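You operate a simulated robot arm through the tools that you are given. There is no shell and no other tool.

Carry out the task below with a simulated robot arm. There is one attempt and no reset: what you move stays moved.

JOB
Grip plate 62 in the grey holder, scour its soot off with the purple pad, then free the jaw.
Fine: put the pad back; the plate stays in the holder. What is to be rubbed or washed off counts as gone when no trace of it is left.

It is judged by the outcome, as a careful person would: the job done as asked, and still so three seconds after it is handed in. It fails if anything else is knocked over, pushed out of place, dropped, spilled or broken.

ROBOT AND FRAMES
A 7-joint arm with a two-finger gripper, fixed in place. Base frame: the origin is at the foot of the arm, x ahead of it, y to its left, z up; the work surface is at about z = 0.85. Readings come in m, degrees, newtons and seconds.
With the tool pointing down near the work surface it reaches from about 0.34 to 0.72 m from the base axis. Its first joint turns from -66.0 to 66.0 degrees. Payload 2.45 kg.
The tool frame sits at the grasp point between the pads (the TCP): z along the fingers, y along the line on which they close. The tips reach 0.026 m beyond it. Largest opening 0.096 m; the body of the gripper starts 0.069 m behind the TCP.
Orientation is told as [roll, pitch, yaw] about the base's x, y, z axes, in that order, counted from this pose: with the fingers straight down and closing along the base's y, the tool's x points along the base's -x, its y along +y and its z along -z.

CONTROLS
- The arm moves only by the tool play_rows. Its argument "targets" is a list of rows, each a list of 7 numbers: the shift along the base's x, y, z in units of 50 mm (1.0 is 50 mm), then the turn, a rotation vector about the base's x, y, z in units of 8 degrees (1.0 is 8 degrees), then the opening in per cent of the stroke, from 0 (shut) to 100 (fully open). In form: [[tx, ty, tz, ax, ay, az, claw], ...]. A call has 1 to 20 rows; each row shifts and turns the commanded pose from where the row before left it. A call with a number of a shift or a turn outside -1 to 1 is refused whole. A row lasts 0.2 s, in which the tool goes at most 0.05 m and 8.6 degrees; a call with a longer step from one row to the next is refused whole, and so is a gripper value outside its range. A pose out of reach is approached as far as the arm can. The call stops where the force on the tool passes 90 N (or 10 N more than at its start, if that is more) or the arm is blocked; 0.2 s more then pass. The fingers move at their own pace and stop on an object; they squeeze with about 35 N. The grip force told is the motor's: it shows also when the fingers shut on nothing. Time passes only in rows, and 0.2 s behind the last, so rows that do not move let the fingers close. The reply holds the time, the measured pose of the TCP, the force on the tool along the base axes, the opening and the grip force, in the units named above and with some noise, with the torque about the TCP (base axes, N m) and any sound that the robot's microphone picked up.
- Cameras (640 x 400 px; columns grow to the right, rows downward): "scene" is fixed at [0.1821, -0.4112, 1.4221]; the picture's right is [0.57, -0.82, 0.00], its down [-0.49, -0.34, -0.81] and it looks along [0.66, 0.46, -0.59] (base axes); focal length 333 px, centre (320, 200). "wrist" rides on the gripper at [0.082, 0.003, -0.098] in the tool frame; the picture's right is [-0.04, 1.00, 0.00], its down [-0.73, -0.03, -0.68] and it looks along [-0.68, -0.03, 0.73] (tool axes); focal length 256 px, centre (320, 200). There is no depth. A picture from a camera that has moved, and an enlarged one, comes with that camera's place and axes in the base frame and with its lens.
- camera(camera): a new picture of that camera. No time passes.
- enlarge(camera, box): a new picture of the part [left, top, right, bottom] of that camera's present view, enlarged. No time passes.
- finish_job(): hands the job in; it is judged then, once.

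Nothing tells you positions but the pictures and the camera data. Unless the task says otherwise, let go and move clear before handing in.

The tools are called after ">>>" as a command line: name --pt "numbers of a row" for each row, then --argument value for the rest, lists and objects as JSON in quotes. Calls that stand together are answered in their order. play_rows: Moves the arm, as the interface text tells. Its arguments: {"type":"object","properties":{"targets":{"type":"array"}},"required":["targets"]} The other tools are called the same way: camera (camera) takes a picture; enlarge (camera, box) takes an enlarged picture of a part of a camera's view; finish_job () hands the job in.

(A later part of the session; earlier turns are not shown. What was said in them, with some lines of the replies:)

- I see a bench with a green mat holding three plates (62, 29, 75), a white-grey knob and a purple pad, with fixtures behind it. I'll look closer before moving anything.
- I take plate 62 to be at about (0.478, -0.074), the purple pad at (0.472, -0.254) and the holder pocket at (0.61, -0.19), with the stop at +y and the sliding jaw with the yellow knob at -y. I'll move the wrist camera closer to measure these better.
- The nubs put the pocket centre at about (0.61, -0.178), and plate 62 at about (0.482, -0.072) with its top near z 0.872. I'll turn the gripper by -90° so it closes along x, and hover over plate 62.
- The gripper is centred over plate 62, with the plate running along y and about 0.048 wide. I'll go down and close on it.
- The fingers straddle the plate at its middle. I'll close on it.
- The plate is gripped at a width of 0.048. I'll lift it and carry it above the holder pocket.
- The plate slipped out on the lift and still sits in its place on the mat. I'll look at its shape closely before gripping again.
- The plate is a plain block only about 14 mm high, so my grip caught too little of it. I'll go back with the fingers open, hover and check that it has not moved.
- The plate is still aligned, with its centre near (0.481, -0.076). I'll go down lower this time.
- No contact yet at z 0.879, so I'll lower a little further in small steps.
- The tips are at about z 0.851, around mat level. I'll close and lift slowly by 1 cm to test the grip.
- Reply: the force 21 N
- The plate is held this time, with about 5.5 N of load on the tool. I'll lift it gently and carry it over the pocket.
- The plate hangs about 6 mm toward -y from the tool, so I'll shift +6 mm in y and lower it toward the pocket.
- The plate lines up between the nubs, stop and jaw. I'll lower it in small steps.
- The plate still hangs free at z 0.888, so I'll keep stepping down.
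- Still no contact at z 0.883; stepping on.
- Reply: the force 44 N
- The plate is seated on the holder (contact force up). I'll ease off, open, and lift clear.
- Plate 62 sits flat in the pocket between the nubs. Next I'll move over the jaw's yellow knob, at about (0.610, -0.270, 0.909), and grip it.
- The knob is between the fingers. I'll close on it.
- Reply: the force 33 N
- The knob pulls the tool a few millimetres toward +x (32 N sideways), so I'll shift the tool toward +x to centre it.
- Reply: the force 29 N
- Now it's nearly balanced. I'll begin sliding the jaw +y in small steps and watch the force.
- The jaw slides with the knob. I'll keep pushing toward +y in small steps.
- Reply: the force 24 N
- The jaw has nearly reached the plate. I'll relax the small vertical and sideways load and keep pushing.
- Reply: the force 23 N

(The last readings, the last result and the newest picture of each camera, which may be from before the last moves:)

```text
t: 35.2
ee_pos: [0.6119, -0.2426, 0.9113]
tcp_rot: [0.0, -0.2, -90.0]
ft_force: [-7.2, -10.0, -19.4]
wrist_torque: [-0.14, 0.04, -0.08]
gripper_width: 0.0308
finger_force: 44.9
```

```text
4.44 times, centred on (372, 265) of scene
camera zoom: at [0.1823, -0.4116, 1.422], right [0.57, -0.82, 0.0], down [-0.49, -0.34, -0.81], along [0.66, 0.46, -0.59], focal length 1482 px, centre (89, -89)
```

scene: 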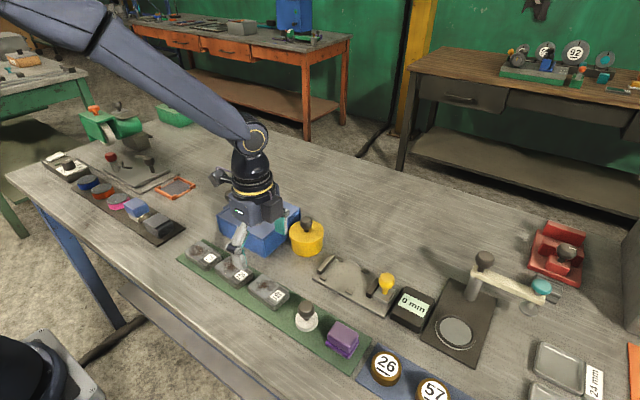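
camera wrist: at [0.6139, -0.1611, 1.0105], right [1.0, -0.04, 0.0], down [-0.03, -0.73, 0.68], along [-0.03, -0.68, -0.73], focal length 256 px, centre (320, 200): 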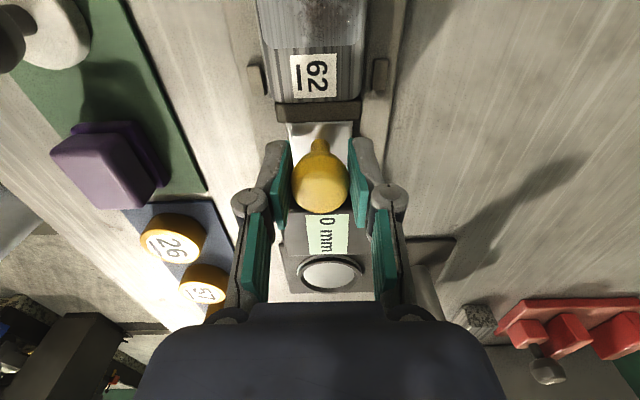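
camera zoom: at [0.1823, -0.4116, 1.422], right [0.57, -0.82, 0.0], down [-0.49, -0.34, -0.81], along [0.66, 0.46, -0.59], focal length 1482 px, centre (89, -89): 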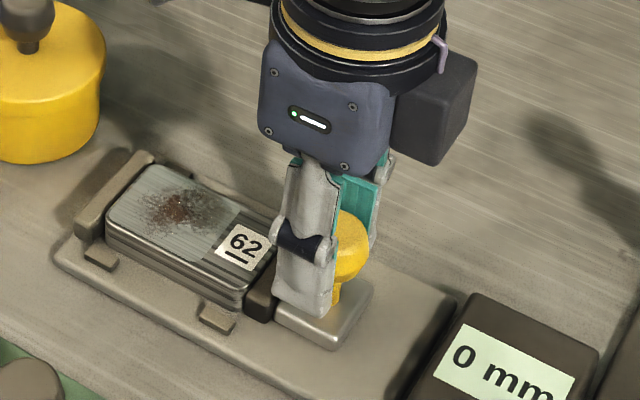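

The jaw is now pushing the plate toward the stop (y resistance 10 N). I'll press a bit more so it is firmly clamped.

>>> play_rows --pt "0 0.03 -0.02 0 0 0 0" --pt "0 0.03 0 0 0 0 0" --pt "0 0 0 0 0 0 0"

>>> play_rows --pt "0 0.03 0 0 0 0 0" --pt "0 0 0 0 0 0 0"

>>> enlarge --camera "scene" --box '[300, 220, 444, 310]'

```text
t: 36.0
ee_pos: [0.6115, -0.2411, 0.9125]
tcp_rot: [0.1, -0.6, -90.1]
ft_force: [-0.9, -29.9, -15.9]
wrist_torque: [-0.51, -0.18, -0.09]
gripper_width: 0.031
finger_force: 44.8
```

```text
t: 36.6
ee_pos: [0.6112, -0.2423, 0.9111]
tcp_rot: [0.2, -0.6, -90.3]
ft_force: [8.2, -37.5, -15.9]
wrist_torque: [-0.4, -0.11, 0.03]
gripper_width: 0.0309
finger_force: 45.0
```

```text
4.44 times, centred on (372, 265) of scene
camera zoom: at [0.1826, -0.4122, 1.4217], right [0.57, -0.82, 0.0], down [-0.49, -0.34, -0.81], along [0.66, 0.46, -0.59], focal length 1482 px, centre (89, -89)
```

zoom: 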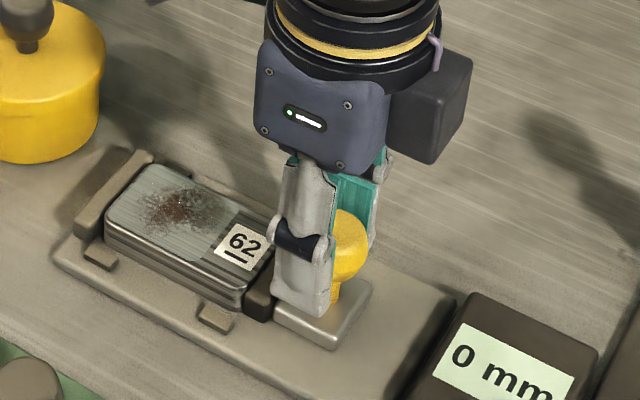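

The push stalls at 37 N, so the plate is held against the stop. I'll let go of the knob straight from here and lift.

>>> play_rows --pt "0 0 0 0 0 0 40" --pt "0 0 0 0 0 0 65" --pt "0 0 0 0 0 0 65" --pt "0 0 0 0 0 0 65"

>>> play_rows --pt "0 0 0.3 0 0 0 65" --pt "0 0 0.6 0 0 0 65" --pt "0 0 0.6 0 0 0 65" --pt "0 0 0 0 0 0 65"

>>> camera --camera "wrist"

>>> enlarge --camera "scene" --box '[300, 220, 444, 310]'

```text
t: 37.6
ee_pos: [0.6119, -0.2359, 0.9106]
tcp_rot: [-0.1, 0.0, -89.9]
ft_force: [0.3, -0.3, 0.5]
wrist_torque: [-0.02, -0.03, -0.03]
gripper_width: 0.0625
finger_force: 0.0
```

```text
t: 38.6
ee_pos: [0.6112, -0.2344, 0.9871]
tcp_rot: [0.0, 0.1, -89.9]
ft_force: [-0.1, 0.1, -0.5]
wrist_torque: [-0.06, 0.01, 0.02]
gripper_width: 0.0623
finger_force: 0.0
```

```text
taken
camera wrist: at [0.6136, -0.1538, 1.085], right [1.0, -0.04, 0.0], down [-0.03, -0.73, 0.68], along [-0.03, -0.68, -0.73], focal length 256 px, centre (320, 200)
```

wrist: 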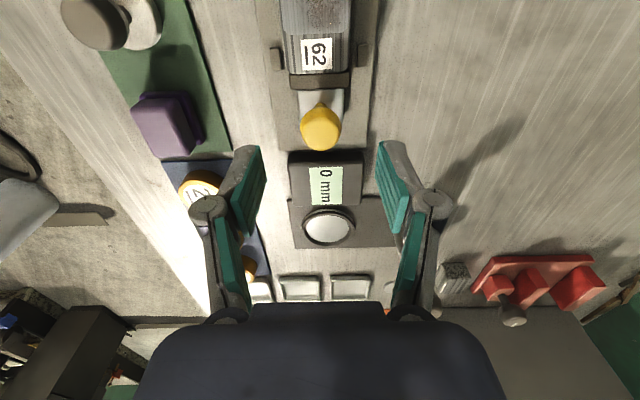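

```text
4.44 times, centred on (372, 265) of scene
camera zoom: at [0.1821, -0.4112, 1.4221], right [0.57, -0.82, 0.0], down [-0.49, -0.34, -0.81], along [0.66, 0.46, -0.59], focal length 1482 px, centre (89, -89)
```

zoom: 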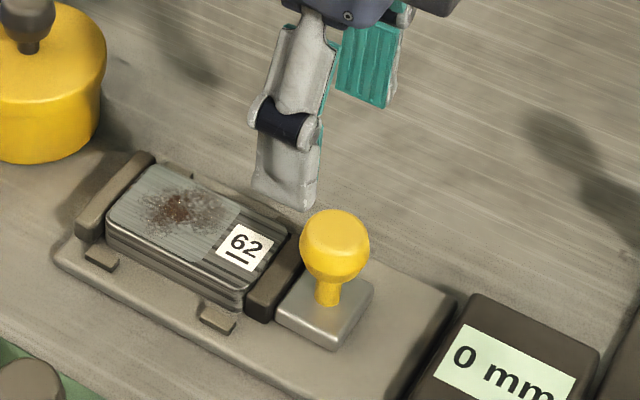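

The jaw stays tight against the plate and the plate sits at the stop. Now I'll go over to the purple pad at about (0.472, -0.252).

>>> play_rows --pt "-0.7 -0.09 0.1 0 0 0 100" --pt "-0.7 -0.09 0.1 0 0 0 100" --pt "-0.7 -0.09 0 0 0 0 100" --pt "-0.7 -0.09 0 0 0 0 100" --pt "0 0 0 0 0 0 100"

>>> camera --camera "wrist"

>>> enlarge --camera "scene" --box '[290, 290, 402, 360]'

>>> enlarge --camera "scene" --box '[310, 245, 390, 295]'

```text
t: 39.8
ee_pos: [0.4718, -0.2542, 0.9977]
tcp_rot: [0.0, 0.0, -89.9]
ft_force: [0.6, 0.7, 0.5]
wrist_torque: [0.01, 0.0, 0.01]
gripper_width: 0.0961
finger_force: 0.0
```

```text
taken
camera wrist: at [0.4746, -0.1725, 1.0954], right [1.0, -0.04, 0.0], down [-0.03, -0.73, 0.68], along [-0.03, -0.68, -0.73], focal length 256 px, centre (320, 200)
```

wrist: 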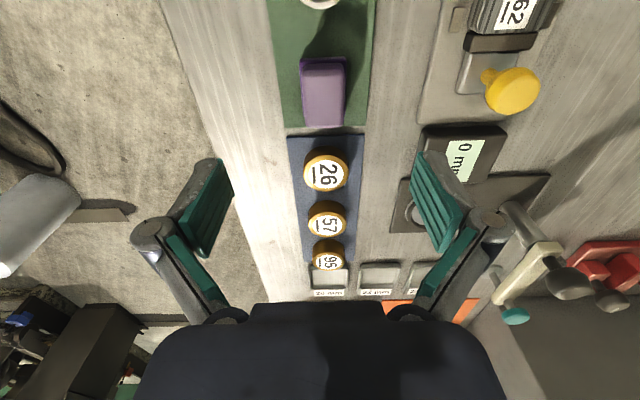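

```text
5.71 times, centred on (346, 325) of scene
camera zoom: at [0.182, -0.4112, 1.4221], right [0.57, -0.82, 0.0], down [-0.49, -0.34, -0.81], along [0.66, 0.46, -0.59], focal length 1905 px, centre (171, -514)
```

zoom: 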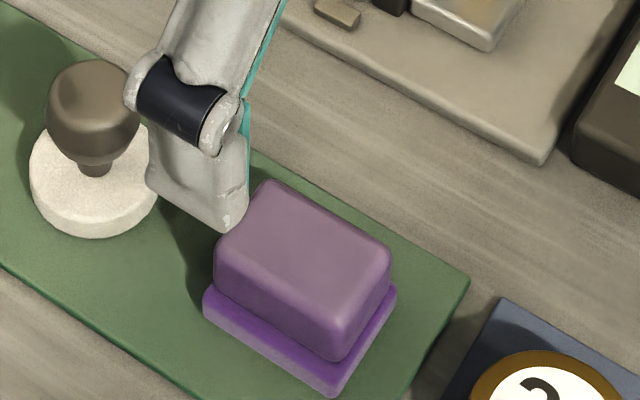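

```text
8.00 times, centred on (350, 270) of scene
camera zoom: at [0.182, -0.4112, 1.4221], right [0.57, -0.82, 0.0], down [-0.49, -0.34, -0.81], along [0.66, 0.46, -0.59], focal length 2667 px, centre (80, -360)
```

zoom: 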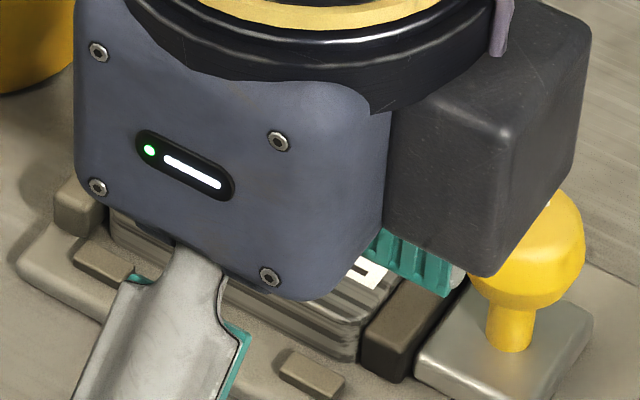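

The pad has a scouring base about 8 mm thick and a grip block above it, centred near (0.473, -0.256). I'll grip the block just above the base.

>>> play_rows --pt "0.02 -0.04 -0.7 0 0 0 75" --pt "0 0 -0.7 0 0 0 75" --pt "0 0 -0.5 0 0 0 75" --pt "0 0 -0.25 0 0 0 75" --pt "0 0 0 0 0 0 75"

>>> camera --camera "wrist"

>>> enlarge --camera "scene" --box '[290, 290, 402, 360]'

```text
t: 41.0
ee_pos: [0.4726, -0.2556, 0.8883]
tcp_rot: [0.0, 0.0, -90.0]
ft_force: [-0.1, 0.2, -0.4]
wrist_torque: [0.0, 0.0, -0.01]
gripper_width: 0.0719
finger_force: 0.1
```

```text
taken
camera wrist: at [0.4747, -0.1749, 0.9872], right [1.0, -0.04, 0.0], down [-0.03, -0.73, 0.68], along [-0.03, -0.68, -0.73], focal length 256 px, centre (320, 200)
```

wrist: 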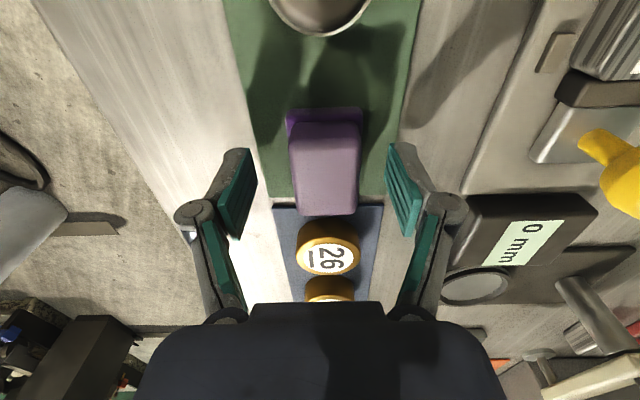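

```text
5.71 times, centred on (346, 325) of scene
camera zoom: at [0.1821, -0.4112, 1.4221], right [0.57, -0.82, 0.0], down [-0.49, -0.34, -0.81], along [0.66, 0.46, -0.59], focal length 1905 px, centre (171, -514)
```

zoom: 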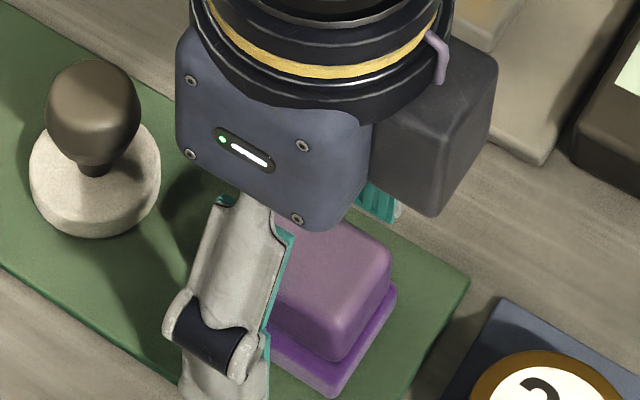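

The block is between the fingers. I'll close on it and lift gently.

>>> play_rows --pt "0 0 0 0 0 0 35" --pt "0 0 0 0 0 0 0" --pt "0 0 0 0 0 0 0" --pt "0 0 0 0 0 0 0" --pt "0 0 0 0 0 0 0" --pt "0 0 0 0 0 0 0"

>>> camera --camera "wrist"

```text
t: 42.4
ee_pos: [0.4756, -0.2571, 0.8925]
tcp_rot: [0.4, -0.2, -89.9]
ft_force: [10.0, 1.5, 36.9]
wrist_torque: [0.14, -0.14, -0.02]
gripper_width: 0.0328
finger_force: 35.3
```

```text
taken
camera wrist: at [0.476, -0.1752, 0.9895], right [1.0, -0.04, 0.01], down [-0.03, -0.73, 0.68], along [-0.02, -0.68, -0.73], focal length 256 px, centre (320, 200)
```

wrist: 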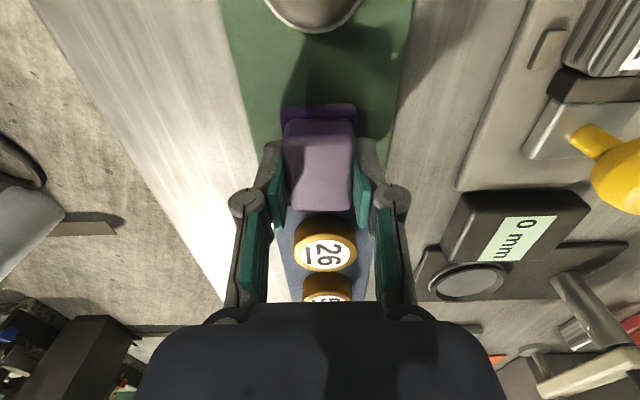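

The tips press on the pad's base (37 N up), so I'll ease up, then lift slowly.

>>> play_rows --pt "0 0 0.05 0 0 0 0" --pt "0 0 0.05 0 0 0 0" --pt "0 0 0.1 0 0 0 0" --pt "0 0 0.1 0 0 0 0" --pt "0 0 0.2 0 0 0 0" --pt "0 0 0.3 0 0 0 0" --pt "0 0 0 0 0 0 0"

>>> camera --camera "wrist"

>>> enlarge --camera "scene" --box '[290, 290, 402, 360]'

```text
t: 44.0
ee_pos: [0.4739, -0.2567, 0.9282]
tcp_rot: [0.0, 0.0, -90.0]
ft_force: [0.3, 0.0, 0.0]
wrist_torque: [0.02, 0.02, -0.03]
gripper_width: 0.0331
finger_force: 35.0
```

```text
taken
camera wrist: at [0.4751, -0.1752, 1.0276], right [1.0, -0.04, 0.0], down [-0.03, -0.73, 0.68], along [-0.03, -0.68, -0.73], focal length 256 px, centre (320, 200)
```

wrist: 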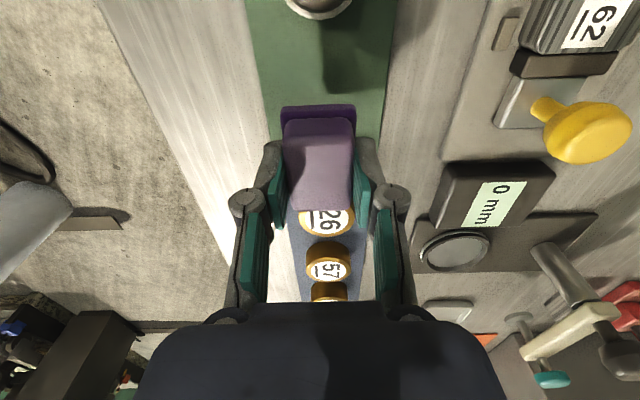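

```text
5.71 times, centred on (346, 325) of scene
camera zoom: at [0.1821, -0.4112, 1.4221], right [0.57, -0.82, 0.0], down [-0.49, -0.34, -0.81], along [0.66, 0.46, -0.59], focal length 1905 px, centre (171, -514)
```

zoom: 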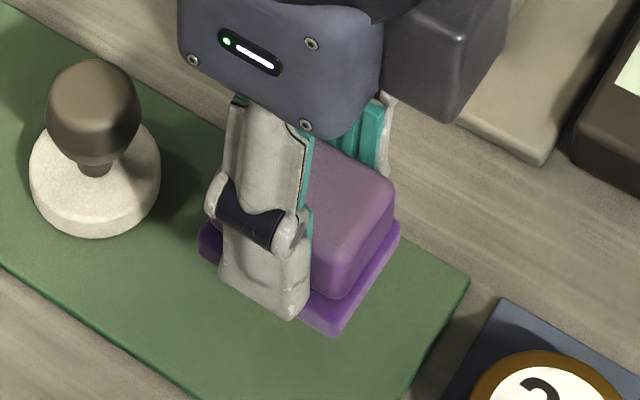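

The pad is held, and I reckon its underside is about 41 mm below the tool. I'll carry it over the soot patch at about (0.611, -0.167).

>>> play_rows --pt "0 0 0.4 0 0 0 0" --pt "0 0 0.4 0 0 0 0" --pt "0.4 0.25 0 0 0 0 0" --pt "0.5 0.35 0 0 0 0 0" --pt "0.5 0.35 0 0 0 0 0" --pt "0.5 0.35 0 0 0 0 0" --pt "0.5 0.35 0 0 0 0 0" --pt "0.34 0.14 0 0 0 0 0" --pt "0 0 0 0 0 0 0"

>>> camera --camera "wrist"

>>> enlarge --camera "scene" --box '[280, 210, 424, 300]'

```text
t: 46.0
ee_pos: [0.6095, -0.1655, 0.9683]
tcp_rot: [0.0, 0.0, -90.0]
ft_force: [0.1, -0.1, 0.1]
wrist_torque: [-0.03, 0.03, -0.02]
gripper_width: 0.0326
finger_force: 34.9
```

```text
taken
camera wrist: at [0.6114, -0.0846, 1.0674], right [1.0, -0.04, 0.0], down [-0.03, -0.73, 0.68], along [-0.03, -0.68, -0.73], focal length 256 px, centre (320, 200)
```

wrist: 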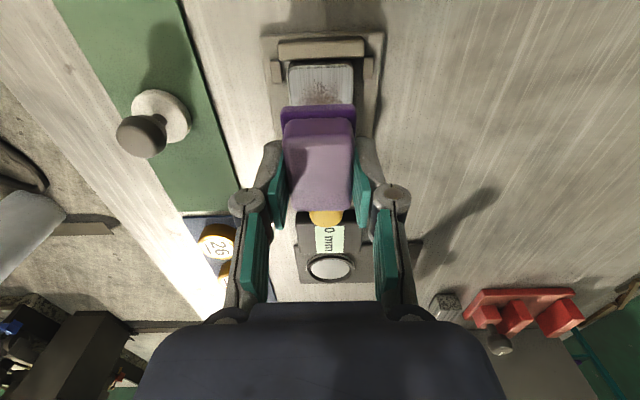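

```text
4.44 times, centred on (352, 255) of scene
camera zoom: at [0.1821, -0.4111, 1.4221], right [0.57, -0.82, 0.0], down [-0.49, -0.34, -0.81], along [0.66, 0.46, -0.59], focal length 1482 px, centre (178, -44)
```

zoom: 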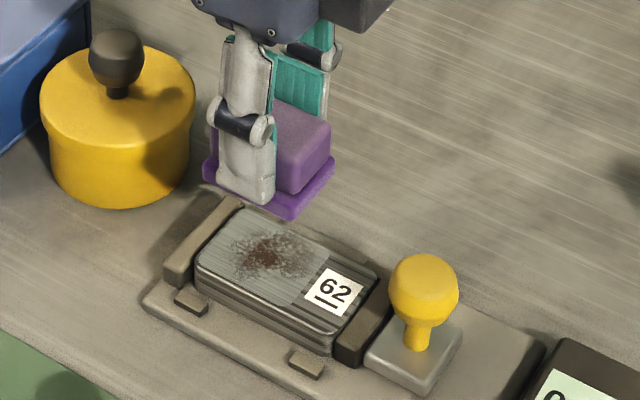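

The soot patch and pad line up. I'll lower the pad until it touches the plate.

>>> play_rows --pt "0 0 -0.4 0 0 0 0" --pt "0 0 -0.4 0 0 0 0" --pt "0 0 -0.2 0 0 0 0" --pt "0 0 -0.06 0 0 0 0" --pt "0 0 0 0 0 0 0"

>>> play_rows --pt "0 0 -0.04 0 0 0 0" --pt "0 0 -0.02 0 0 0 0" --pt "0 0 0 0 0 0 0"

>>> enlarge --camera "scene" --box '[280, 210, 424, 300]'

```text
t: 47.2
ee_pos: [0.6099, -0.1649, 0.916]
tcp_rot: [0.0, 0.0, -89.9]
ft_force: [-0.3, 0.8, -0.7]
wrist_torque: [-0.01, -0.02, 0.02]
gripper_width: 0.0329
finger_force: 34.8
```

```text
t: 48.0
ee_pos: [0.6098, -0.167, 0.9141]
tcp_rot: [0.1, -0.1, -90.0]
ft_force: [-3.2, 1.1, 13.4]
wrist_torque: [-0.07, 0.14, -0.03]
gripper_width: 0.0328
finger_force: 34.8
```

```text
4.44 times, centred on (352, 255) of scene
camera zoom: at [0.1817, -0.411, 1.4222], right [0.57, -0.82, 0.0], down [-0.49, -0.34, -0.81], along [0.66, 0.46, -0.59], focal length 1482 px, centre (178, -44)
```

zoom: 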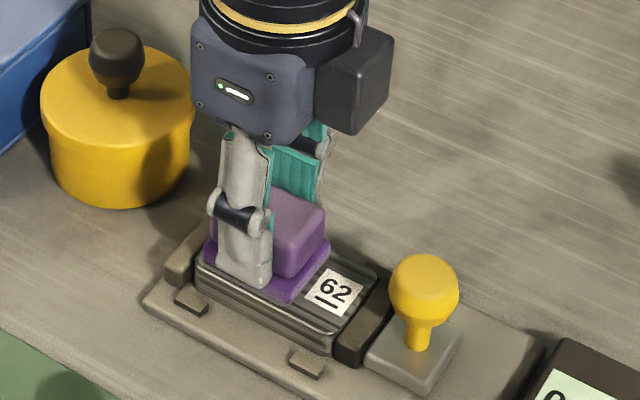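

The pad touches the plate with 13 N. I'll rub back and forth along x and y.

>>> play_rows --pt "0.16 0 0 0 0 0 0" --pt "-0.16 0 0 0 0 0 0" --pt "-0.16 0 0 0 0 0 0" --pt "0.16 0 0 0 0 0 0" --pt "0.16 -0.05 0 0 0 0 0" --pt "-0.16 0 0 0 0 0 0" --pt "-0.16 -0.05 0 0 0 0 0" --pt "0.16 0 0 0 0 0 0" --pt "0.16 -0.05 0 0 0 0 0" --pt "-0.16 0 0 0 0 0 0" --pt "-0.16 -0.05 0 0 0 0 0" --pt "0.16 0 0 0 0 0 0" --pt "0 0.1 0 0 0 0 0" --pt "0 0.1 0 0 0 0 0" --pt "0 -0.1 0 0 0 0 0" --pt "0 -0.1 0 0 0 0 0" --pt "0 0.1 0 0 0 0 0" --pt "0 0.1 0 0 0 0 0" --pt "0 0 0 0 0 0 0"

>>> enlarge --camera "scene" --box '[280, 210, 424, 300]'

```text
t: 52.0
ee_pos: [0.6091, -0.1674, 0.9137]
tcp_rot: [0.1, -0.2, -89.9]
ft_force: [-0.9, -8.8, 23.7]
wrist_torque: [-0.24, 0.02, -0.01]
gripper_width: 0.0327
finger_force: 35.0
```

```text
4.44 times, centred on (352, 255) of scene
camera zoom: at [0.1815, -0.4112, 1.4222], right [0.57, -0.82, 0.0], down [-0.49, -0.34, -0.81], along [0.66, 0.46, -0.59], focal length 1482 px, centre (178, -44)
```

zoom: 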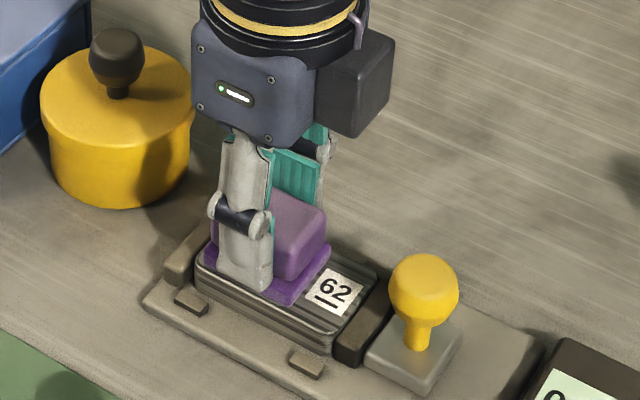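

Rubbing goes smoothly. I'll lift the pad to see how much soot is left.

>>> play_rows --pt "0 0 0.3 0 0 0 0" --pt "0 0 0.6 0 0 0 0" --pt "0 -0.2 0.6 0 0 0 0" --pt "0 -0.6 0 0 0 0 0" --pt "0 0 0 0 0 0 0"

>>> enlarge --camera "scene" --box '[310, 240, 390, 290]'

>>> enlarge --camera "wrist" --box '[260, 20, 380, 120]'

```text
t: 53.2
ee_pos: [0.6106, -0.2052, 0.9893]
tcp_rot: [0.0, 0.0, -90.0]
ft_force: [0.4, 1.5, 0.3]
wrist_torque: [0.0, 0.03, 0.0]
gripper_width: 0.0327
finger_force: 35.2
```

```text
8.00 times, centred on (350, 265) of scene
camera zoom: at [0.1821, -0.4112, 1.4221], right [0.57, -0.82, 0.0], down [-0.49, -0.34, -0.81], along [0.66, 0.46, -0.59], focal length 2667 px, centre (80, -320)
```

zoom: 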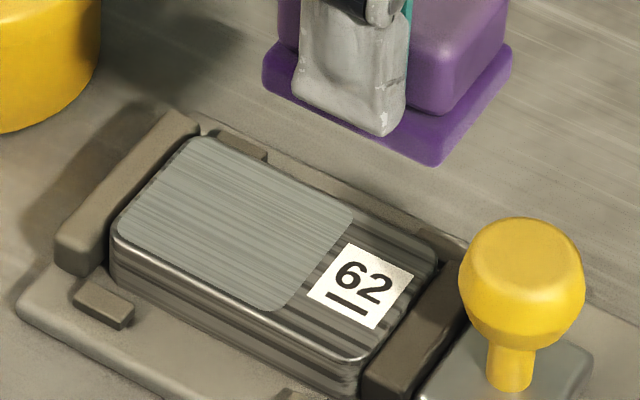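

```text
4.00 times, centred on (320, 70) of wrist
camera zoom: at [0.612, -0.1247, 1.0881], right [1.0, -0.04, 0.0], down [-0.03, -0.73, 0.68], along [-0.03, -0.68, -0.73], focal length 1024 px, centre (320, 720)
```

zoom: 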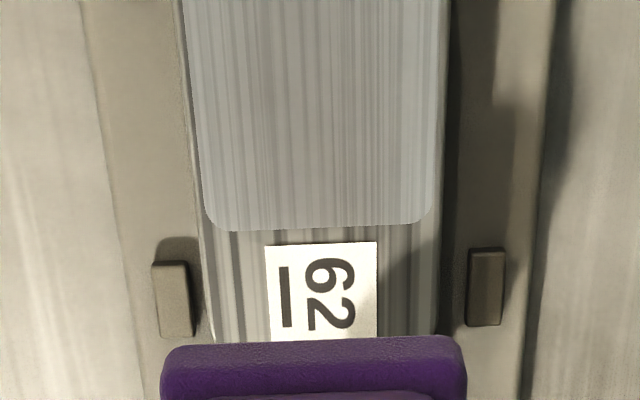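

The patch looks clean. I'll zoom right in for faint traces.

>>> enlarge --camera "scene" --box '[320, 254, 360, 279]'

>>> enlarge --camera "wrist" --box '[280, 0, 376, 60]'

>>> camera --camera "scene"

```text
16.00 times, centred on (340, 266) of scene
camera zoom: at [0.1821, -0.4112, 1.4221], right [0.57, -0.82, 0.0], down [-0.49, -0.34, -0.81], along [0.66, 0.46, -0.59], focal length 5335 px, centre (0, -864)
```

zoom: 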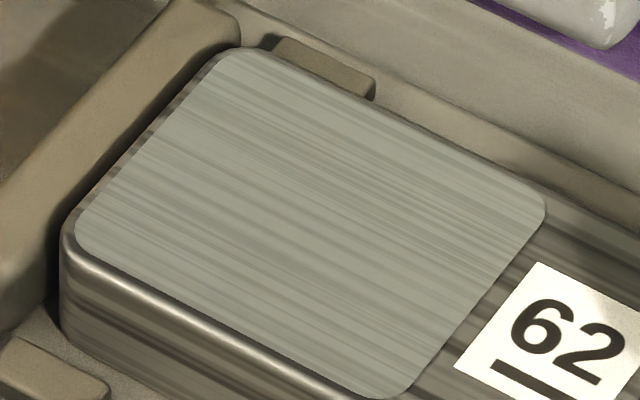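

```text
6.67 times, centred on (328, 30) of wrist
camera zoom: at [0.612, -0.1247, 1.0881], right [1.0, -0.04, 0.0], down [-0.03, -0.73, 0.68], along [-0.03, -0.68, -0.73], focal length 1707 px, centre (267, 1333)
```

zoom: 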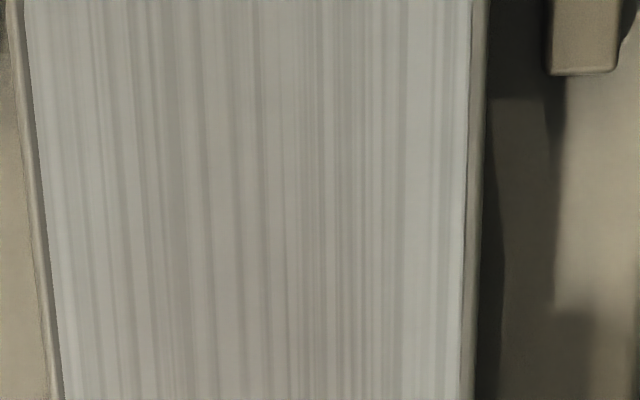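

```text
taken
```

scene: 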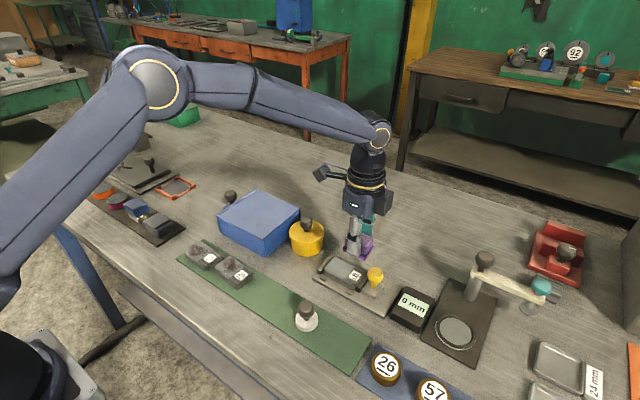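

No trace is left. I'll take the pad back to its old spot on the mat at (0.474, -0.257).

>>> play_rows --pt "-0.5 -0.1 0 0 0 0 0" --pt "-0.6 -0.2 0 0 0 0 0" --pt "-0.6 -0.24 0 0 0 0 0" --pt "-0.6 -0.24 0 0 0 0 0" --pt "-0.43 -0.25 0 0 0 0 0" --pt "0 0 -0.5 0 0 0 0" --pt "0 0 -0.6 0 0 0 0" --pt "0 0 -0.4 0 0 0 0" --pt "0 0 -0.16 0 0 0 0" --pt "0 0 0 0 0 0 0"

>>> camera --camera "wrist"

>>> enlarge --camera "scene" --box '[290, 290, 402, 360]'

```text
t: 55.4
ee_pos: [0.4738, -0.2575, 0.9059]
tcp_rot: [0.0, 0.0, -89.9]
ft_force: [0.1, -0.1, 0.1]
wrist_torque: [0.02, 0.02, -0.02]
gripper_width: 0.033
finger_force: 35.6
```

```text
taken
camera wrist: at [0.4755, -0.1762, 1.0039], right [1.0, -0.04, 0.0], down [-0.03, -0.73, 0.68], along [-0.03, -0.68, -0.73], focal length 256 px, centre (320, 200)
```

wrist: 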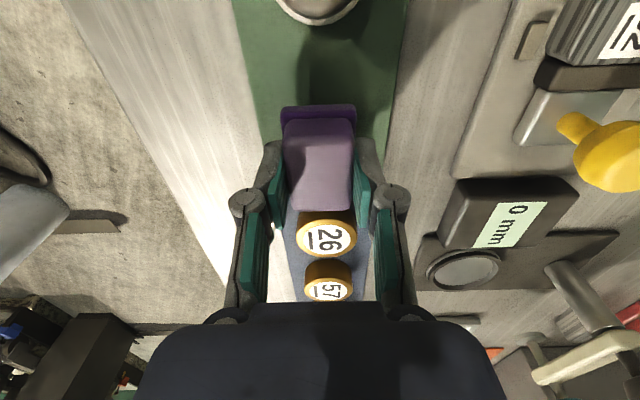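

```text
5.71 times, centred on (346, 325) of scene
camera zoom: at [0.1821, -0.4112, 1.4221], right [0.57, -0.82, 0.0], down [-0.49, -0.34, -0.81], along [0.66, 0.46, -0.59], focal length 1905 px, centre (171, -514)
```

zoom: 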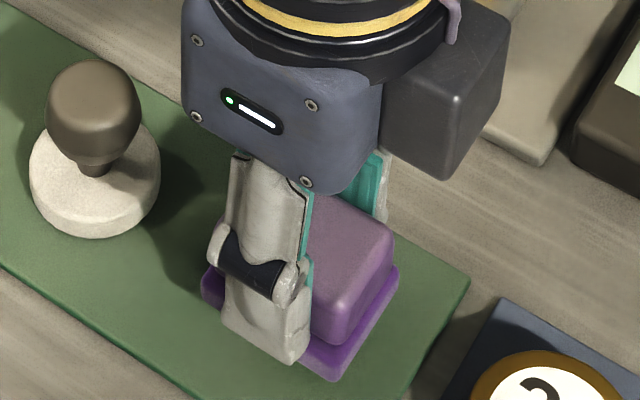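

The pad is just above its spot. I'll lower in small steps until contact.

>>> play_rows --pt "0 0 -0.08 0 0 0 0" --pt "0 0 -0.04 0 0 0 0" --pt "0 0 -0.02 0 0 0 0" --pt "0 0 0 0 0 0 0"

>>> play_rows --pt "0 0 -0.03 0 0 0 0" --pt "0 0 0 0 0 0 0"

```text
t: 56.4
ee_pos: [0.4744, -0.2567, 0.8972]
tcp_rot: [0.1, 0.0, -89.9]
ft_force: [0.3, -0.8, 0.2]
wrist_torque: [0.02, -0.02, 0.01]
gripper_width: 0.0326
finger_force: 34.7
```

```text
t: 57.0
ee_pos: [0.4741, -0.2569, 0.8971]
tcp_rot: [0.0, 0.0, -90.0]
ft_force: [0.1, 0.3, -1.2]
wrist_torque: [-0.01, -0.03, 0.0]
gripper_width: 0.0328
finger_force: 34.5
```

>>> play_rows --pt "0 0 -0.03 0 0 0 0" --pt "0 0 0 0 0 0 0"

>>> play_rows --pt "0 0 -0.03 0 0 0 0" --pt "0 0 0 0 0 0 0"

>>> enlarge --camera "scene" --box '[290, 290, 402, 360]'

```text
t: 57.6
ee_pos: [0.4757, -0.2572, 0.8945]
tcp_rot: [0.0, 0.0, -90.0]
ft_force: [-0.5, -0.2, 0.4]
wrist_torque: [0.01, 0.02, -0.03]
gripper_width: 0.0329
finger_force: 34.8
```

```text
t: 58.2
ee_pos: [0.4744, -0.2569, 0.8935]
tcp_rot: [-0.1, 0.0, -90.1]
ft_force: [-0.3, 0.9, -0.6]
wrist_torque: [0.01, 0.01, 0.01]
gripper_width: 0.0328
finger_force: 35.0
```

```text
5.71 times, centred on (346, 325) of scene
camera zoom: at [0.1821, -0.4112, 1.4221], right [0.57, -0.82, 0.0], down [-0.49, -0.34, -0.81], along [0.66, 0.46, -0.59], focal length 1905 px, centre (171, -514)
```

zoom: 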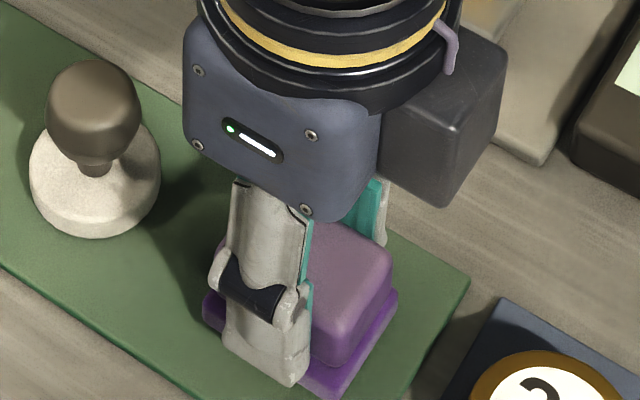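

>>> play_rows --pt "0 0 -0.03 0 0 0 0" --pt "0 0 0 0 0 0 0"

>>> play_rows --pt "0 0 -0.02 0 0 0 0" --pt "0 0 0 0 0 0 0"

```text
t: 58.8
ee_pos: [0.4741, -0.2582, 0.8923]
tcp_rot: [0.1, 0.1, -89.9]
ft_force: [-1.6, 0.2, 10.7]
wrist_torque: [-0.01, 0.09, -0.01]
gripper_width: 0.0328
finger_force: 35.0
```

```text
t: 59.4
ee_pos: [0.4733, -0.258, 0.8917]
tcp_rot: [0.1, -0.1, -90.1]
ft_force: [-2.6, 1.9, 28.2]
wrist_torque: [0.18, 0.18, 0.0]
gripper_width: 0.0325
finger_force: 34.7
```

The pad rests on the mat (28 N). I'll ease up slightly, open and lift.

>>> play_rows --pt "0 0 0.03 0 0 0 0" --pt "0 0 0 0 0 0 40" --pt "0 0 0 0 0 0 65" --pt "0 0 0 0 0 0 70" --pt "0 0 0 0 0 0 70"

>>> play_rows --pt "0 0 0.3 0 0 0 70" --pt "0 0 0.7 0 0 0 70" --pt "0 0 0.8 0 0 0 70" --pt "0 0 0 0 0 0 70"

>>> camera --camera "wrist"

>>> enlarge --camera "scene" --box '[290, 290, 402, 360]'

```text
t: 60.6
ee_pos: [0.4735, -0.2575, 0.8921]
tcp_rot: [-0.1, -0.1, -90.1]
ft_force: [-0.5, 0.3, 0.7]
wrist_torque: [-0.01, -0.01, 0.02]
gripper_width: 0.0672
finger_force: 0.0
```

```text
t: 61.6
ee_pos: [0.4722, -0.2575, 0.9824]
tcp_rot: [0.0, 0.0, -89.8]
ft_force: [0.4, 0.5, 0.3]
wrist_torque: [0.0, -0.01, 0.0]
gripper_width: 0.067
finger_force: 0.1
```

```text
taken
camera wrist: at [0.4744, -0.1773, 1.0817], right [1.0, -0.04, 0.0], down [-0.03, -0.73, 0.68], along [-0.03, -0.68, -0.73], focal length 256 px, centre (320, 200)
```

wrist: 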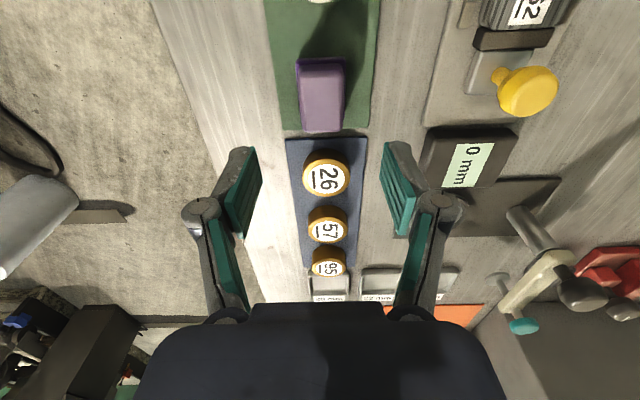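

```text
5.71 times, centred on (346, 325) of scene
camera zoom: at [0.1821, -0.4112, 1.4221], right [0.57, -0.82, 0.0], down [-0.49, -0.34, -0.81], along [0.66, 0.46, -0.59], focal length 1905 px, centre (171, -514)
```

zoom: 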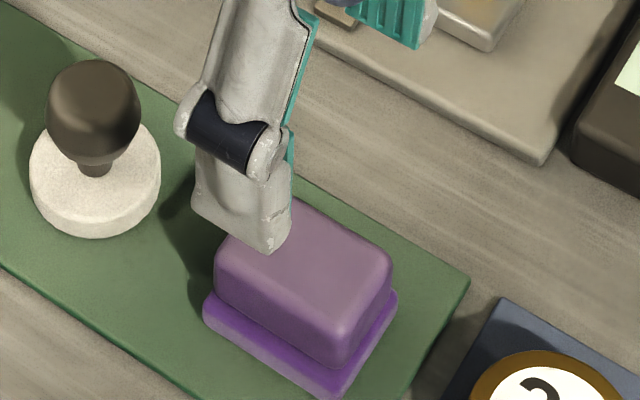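

The pad is back in its place. Next I'll go back to the yellow knob at about (0.613, -0.240) and free the jaw.

>>> play_rows --pt "0.6 0.1 0 0 0 0 65" --pt "0.7 0.1 0 0 0 0 65" --pt "0.7 0.1 0 0 0 0 65" --pt "0.8 0.05 0 0 0 0 65" --pt "0 0 0 0 0 0 65"

>>> camera --camera "wrist"

```text
t: 62.8
ee_pos: [0.6161, -0.2407, 0.9834]
tcp_rot: [0.0, 0.0, -90.0]
ft_force: [0.9, 1.2, 0.2]
wrist_torque: [0.02, -0.01, 0.02]
gripper_width: 0.0626
finger_force: 0.0
```

```text
taken
camera wrist: at [0.6164, -0.1592, 1.0821], right [1.0, -0.04, 0.0], down [-0.03, -0.73, 0.68], along [-0.03, -0.68, -0.73], focal length 256 px, centre (320, 200)
```

wrist: 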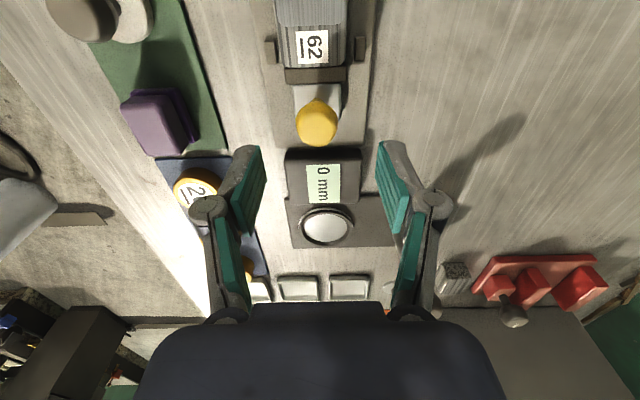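

>>> play_rows --pt "-0.03 0 -0.5 0 0 0 65" --pt "0 0 -0.5 0 0 0 65" --pt "0 0 -0.44 0 0 0 65" --pt "0 0 0 0 0 0 65"

>>> camera --camera "wrist"

>>> play_rows --pt "0 0 0 0 0 0 35" --pt "0 0 0 0 0 0 0" --pt "0 0 0 0 0 0 0" --pt "0 0 0 0 0 0 0" --pt "0 0 0 0 0 0 0"

```text
t: 63.8
ee_pos: [0.6124, -0.2409, 0.9105]
tcp_rot: [0.0, 0.0, -90.0]
ft_force: [0.0, -0.3, -0.3]
wrist_torque: [0.02, 0.01, -0.01]
gripper_width: 0.0624
finger_force: 0.1
```

```text
taken
camera wrist: at [0.6145, -0.1595, 1.0093], right [1.0, -0.04, 0.0], down [-0.03, -0.73, 0.68], along [-0.03, -0.68, -0.73], focal length 256 px, centre (320, 200)
```

wrist: 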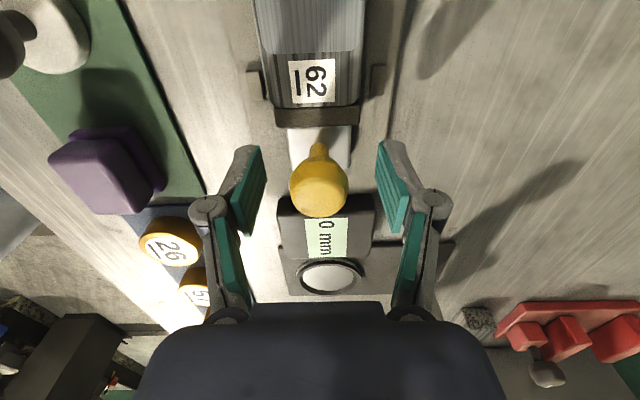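

```text
t: 65.0
ee_pos: [0.6118, -0.2417, 0.9119]
tcp_rot: [-0.1, 0.0, -90.0]
ft_force: [-8.4, 1.9, 3.4]
wrist_torque: [0.01, 0.15, -0.03]
gripper_width: 0.031
finger_force: 45.1
```

The knob is gripped with little side load. I'll draw the jaw back toward -y in small steps.

>>> play_rows --pt "-0.01 -0.04 0 0 0 0 0" --pt "0 -0.06 0 0 0 0 0" --pt "0 -0.06 0 0 0 0 0" --pt "0 0 0 0 0 0 0"

>>> camera --camera "wrist"

```text
t: 66.0
ee_pos: [0.6117, -0.2494, 0.9127]
tcp_rot: [0.1, -0.2, -90.0]
ft_force: [-5.9, 0.3, 5.0]
wrist_torque: [0.09, 0.05, -0.05]
gripper_width: 0.0308
finger_force: 45.2
```

```text
taken
camera wrist: at [0.6136, -0.1681, 1.0095], right [1.0, -0.04, 0.0], down [-0.03, -0.73, 0.68], along [-0.03, -0.68, -0.73], focal length 256 px, centre (320, 200)
```

wrist: 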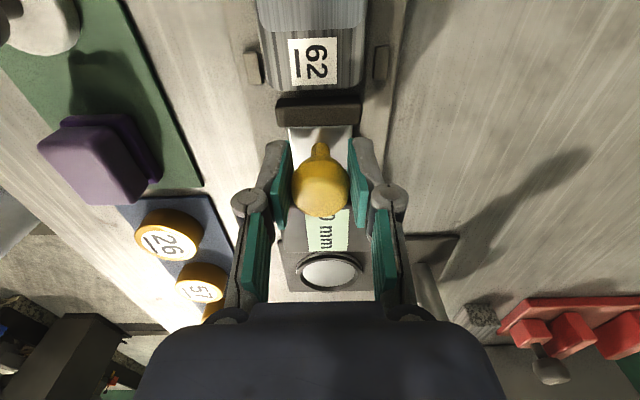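

The jaw moves freely and the plate stays behind. I'll bring it back to its starting position, about 17 mm further.

>>> play_rows --pt "0 -0.08 0 0 0 0 0" --pt "0 -0.08 0 0 0 0 0" --pt "0 -0.08 0 0 0 0 0" --pt "0 -0.08 0 0 0 0 0" --pt "0 0 0 0 0 0 0"

>>> camera --camera "wrist"

```text
t: 67.2
ee_pos: [0.6123, -0.2634, 0.9108]
tcp_rot: [0.1, 0.0, -89.9]
ft_force: [-3.1, 1.0, 10.0]
wrist_torque: [0.13, 0.05, 0.04]
gripper_width: 0.0309
finger_force: 44.6
```

```text
taken
camera wrist: at [0.6135, -0.183, 1.0096], right [1.0, -0.04, 0.0], down [-0.03, -0.73, 0.68], along [-0.03, -0.68, -0.73], focal length 256 px, centre (320, 200)
```

wrist: 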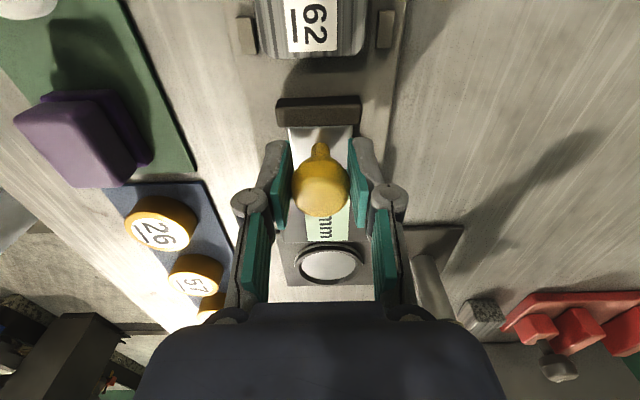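

>>> play_rows --pt "0 -0.03 0 0 0 0 0" --pt "0 0 0 0 0 0 0"

```text
t: 67.8
ee_pos: [0.6121, -0.2662, 0.91]
tcp_rot: [0.0, 0.0, -89.9]
ft_force: [-3.1, 4.0, 14.0]
wrist_torque: [-0.04, 0.04, 0.01]
gripper_width: 0.0304
finger_force: 44.9
```

The jaw is back at its start, well clear of the plate. I'll release the knob and lift away.

>>> play_rows --pt "0 0 0.02 0 0 0 0" --pt "0 0 0 0 0 0 40" --pt "0 0 0 0 0 0 65" --pt "0 0 0 0 0 0 65" --pt "0 0 0 0 0 0 65"

>>> play_rows --pt "0 0 0.3 0 0 0 65" --pt "0 0 0.7 0 0 0 65" --pt "0 0 0.8 0 0 0 65" --pt "0 0 0.9 0 0 0 65" --pt "-0.8 0 0.4 0 0 0 65" --pt "-0.9 0 0 0 0 0 65" --pt "-0.9 0 0 0 0 0 65" --pt "-0.9 0 0 0 0 0 65" --pt "0 0 0 0 0 0 65"

>>> camera --camera "scene"

>>> enlarge --camera "scene" --box '[300, 230, 428, 310]'

>>> camera --camera "wrist"

```text
t: 69.0
ee_pos: [0.6121, -0.2654, 0.911]
tcp_rot: [0.0, 0.0, -90.0]
ft_force: [0.2, 0.1, -0.7]
wrist_torque: [0.01, 0.01, 0.0]
gripper_width: 0.0623
finger_force: 0.2
```

```text
t: 71.0
ee_pos: [0.4361, -0.2661, 1.0646]
tcp_rot: [-0.1, 0.1, -90.0]
ft_force: [-0.2, 0.3, 0.8]
wrist_torque: [-0.01, 0.01, -0.02]
gripper_width: 0.0624
finger_force: 0.1
```

```text
taken
```

scene: 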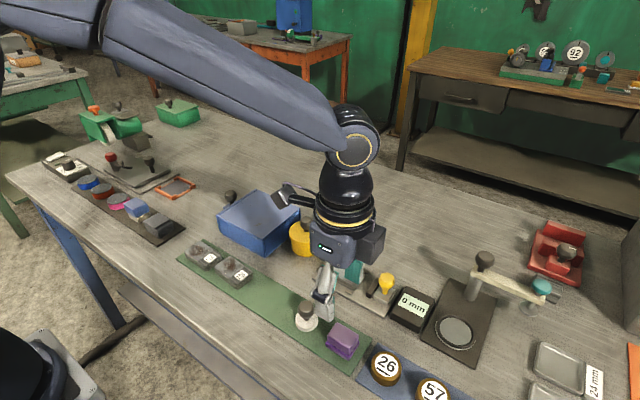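

```text
5.00 times, centred on (364, 270) of scene
camera zoom: at [0.182, -0.4112, 1.4221], right [0.57, -0.82, 0.0], down [-0.49, -0.34, -0.81], along [0.66, 0.46, -0.59], focal length 1667 px, centre (100, -150)
```

zoom: 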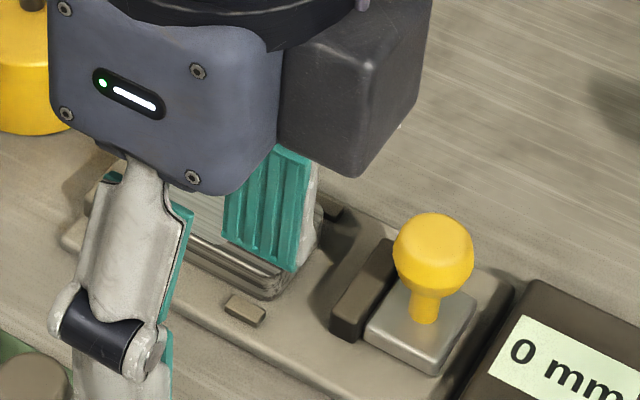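

```text
taken
camera wrist: at [0.4375, -0.1852, 1.1634], right [1.0, -0.04, 0.0], down [-0.03, -0.73, 0.68], along [-0.03, -0.68, -0.73], focal length 256 px, centre (320, 200)
```

wrist: 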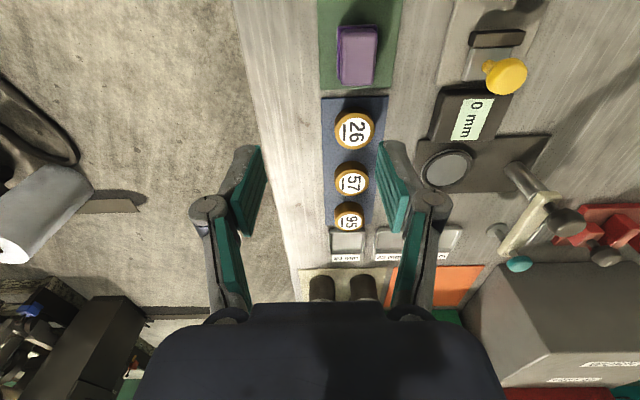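

The jaw matches its starting position. I'll move the arm aside to check the plate once more.

>>> play_rows --pt "0 0.7 0.6 0 0 0 65" --pt "0 0.8 0.5 0 0 0 65" --pt "0 0.8 0.2 0 0 0 65" --pt "0 0.9 0 0 0 0 65" --pt "0 0.9 0 0 0 0 65" --pt "0 0 0 0 0 0 65"

>>> enlarge --camera "scene" --box '[300, 230, 428, 310]'

>>> camera --camera "scene"

>>> camera --camera "wrist"

```text
t: 72.4
ee_pos: [0.4355, -0.0592, 1.1298]
tcp_rot: [0.1, 0.0, -89.9]
ft_force: [-0.4, -0.6, -0.4]
wrist_torque: [-0.01, -0.03, 0.01]
gripper_width: 0.0625
finger_force: 0.1
```

```text
5.00 times, centred on (364, 270) of scene
camera zoom: at [0.1821, -0.4111, 1.4221], right [0.57, -0.82, 0.0], down [-0.49, -0.34, -0.81], along [0.66, 0.46, -0.59], focal length 1667 px, centre (100, -150)
```

zoom: 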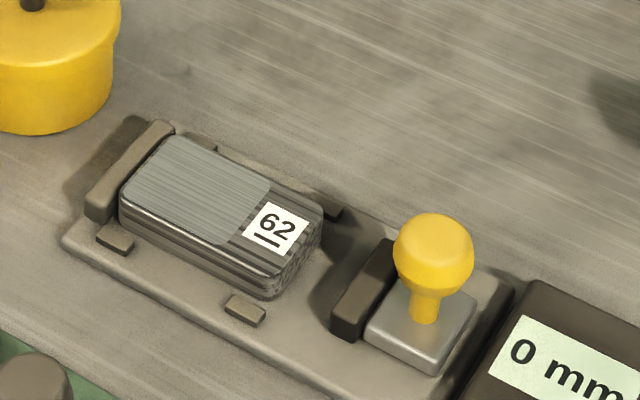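

```text
taken
```

scene: 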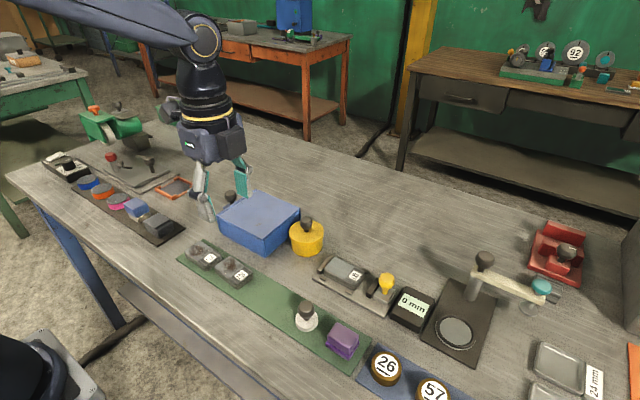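

```text
taken
camera wrist: at [0.4372, 0.0213, 1.2289], right [1.0, -0.04, 0.0], down [-0.03, -0.73, 0.68], along [-0.03, -0.68, -0.73], focal length 256 px, centre (320, 200)
```

wrist: 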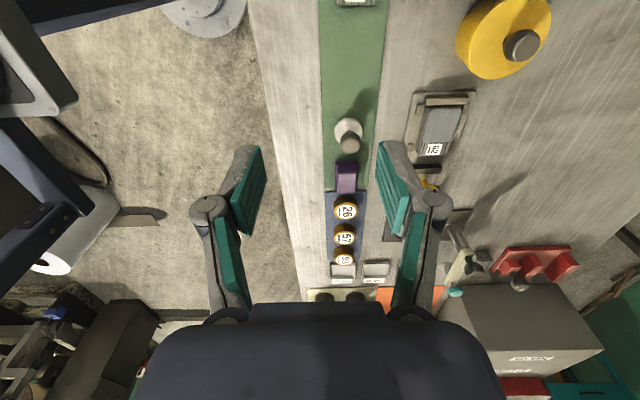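

Plate 62 lies in the holder, the jaw is open, the pad is back and nothing else has moved. One last close look at the plate before I hand in.

>>> enlarge --camera "scene" --box '[320, 252, 368, 282]'

```text
13.33 times, centred on (344, 267) of scene
camera zoom: at [0.1821, -0.4111, 1.4221], right [0.57, -0.82, 0.0], down [-0.49, -0.34, -0.81], along [0.66, 0.46, -0.59], focal length 4446 px, centre (0, -693)
```

zoom: 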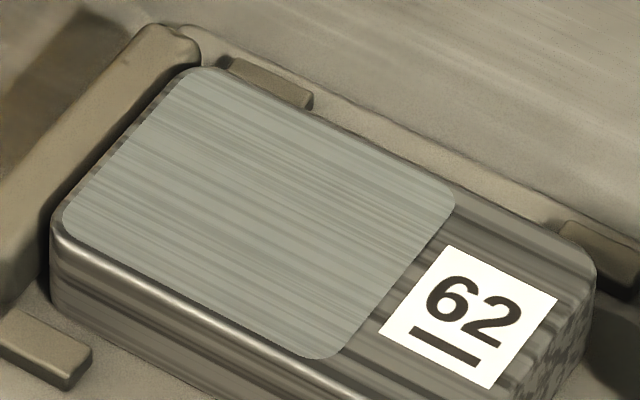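

The plate shows no trace of soot and the jaw is free, so I'm handing in.

>>> finish_job

```text
The job is handed in.
```

Plate 62 is scoured clean. It is lying in the grey holder with the jaw slid back to where it started, and in the close-up pictures no soot is left on it.

- **Clamping:** I slid the jaw against the plate until it stalled against the stop at about 37 N. It stayed tight after I let go of the knob and while I scoured.
- **Pad:** the purple pad is back in its spot on the green mat, within about a millimetre by the pictures.
- **Slip:** on my first try the plate slipped from the fingers as I lifted. It ended up back in its place on the mat, and I gripped it lower the second time.

In the last pictures nothing else had moved, and the arm is clear of the bench with its fingers open.
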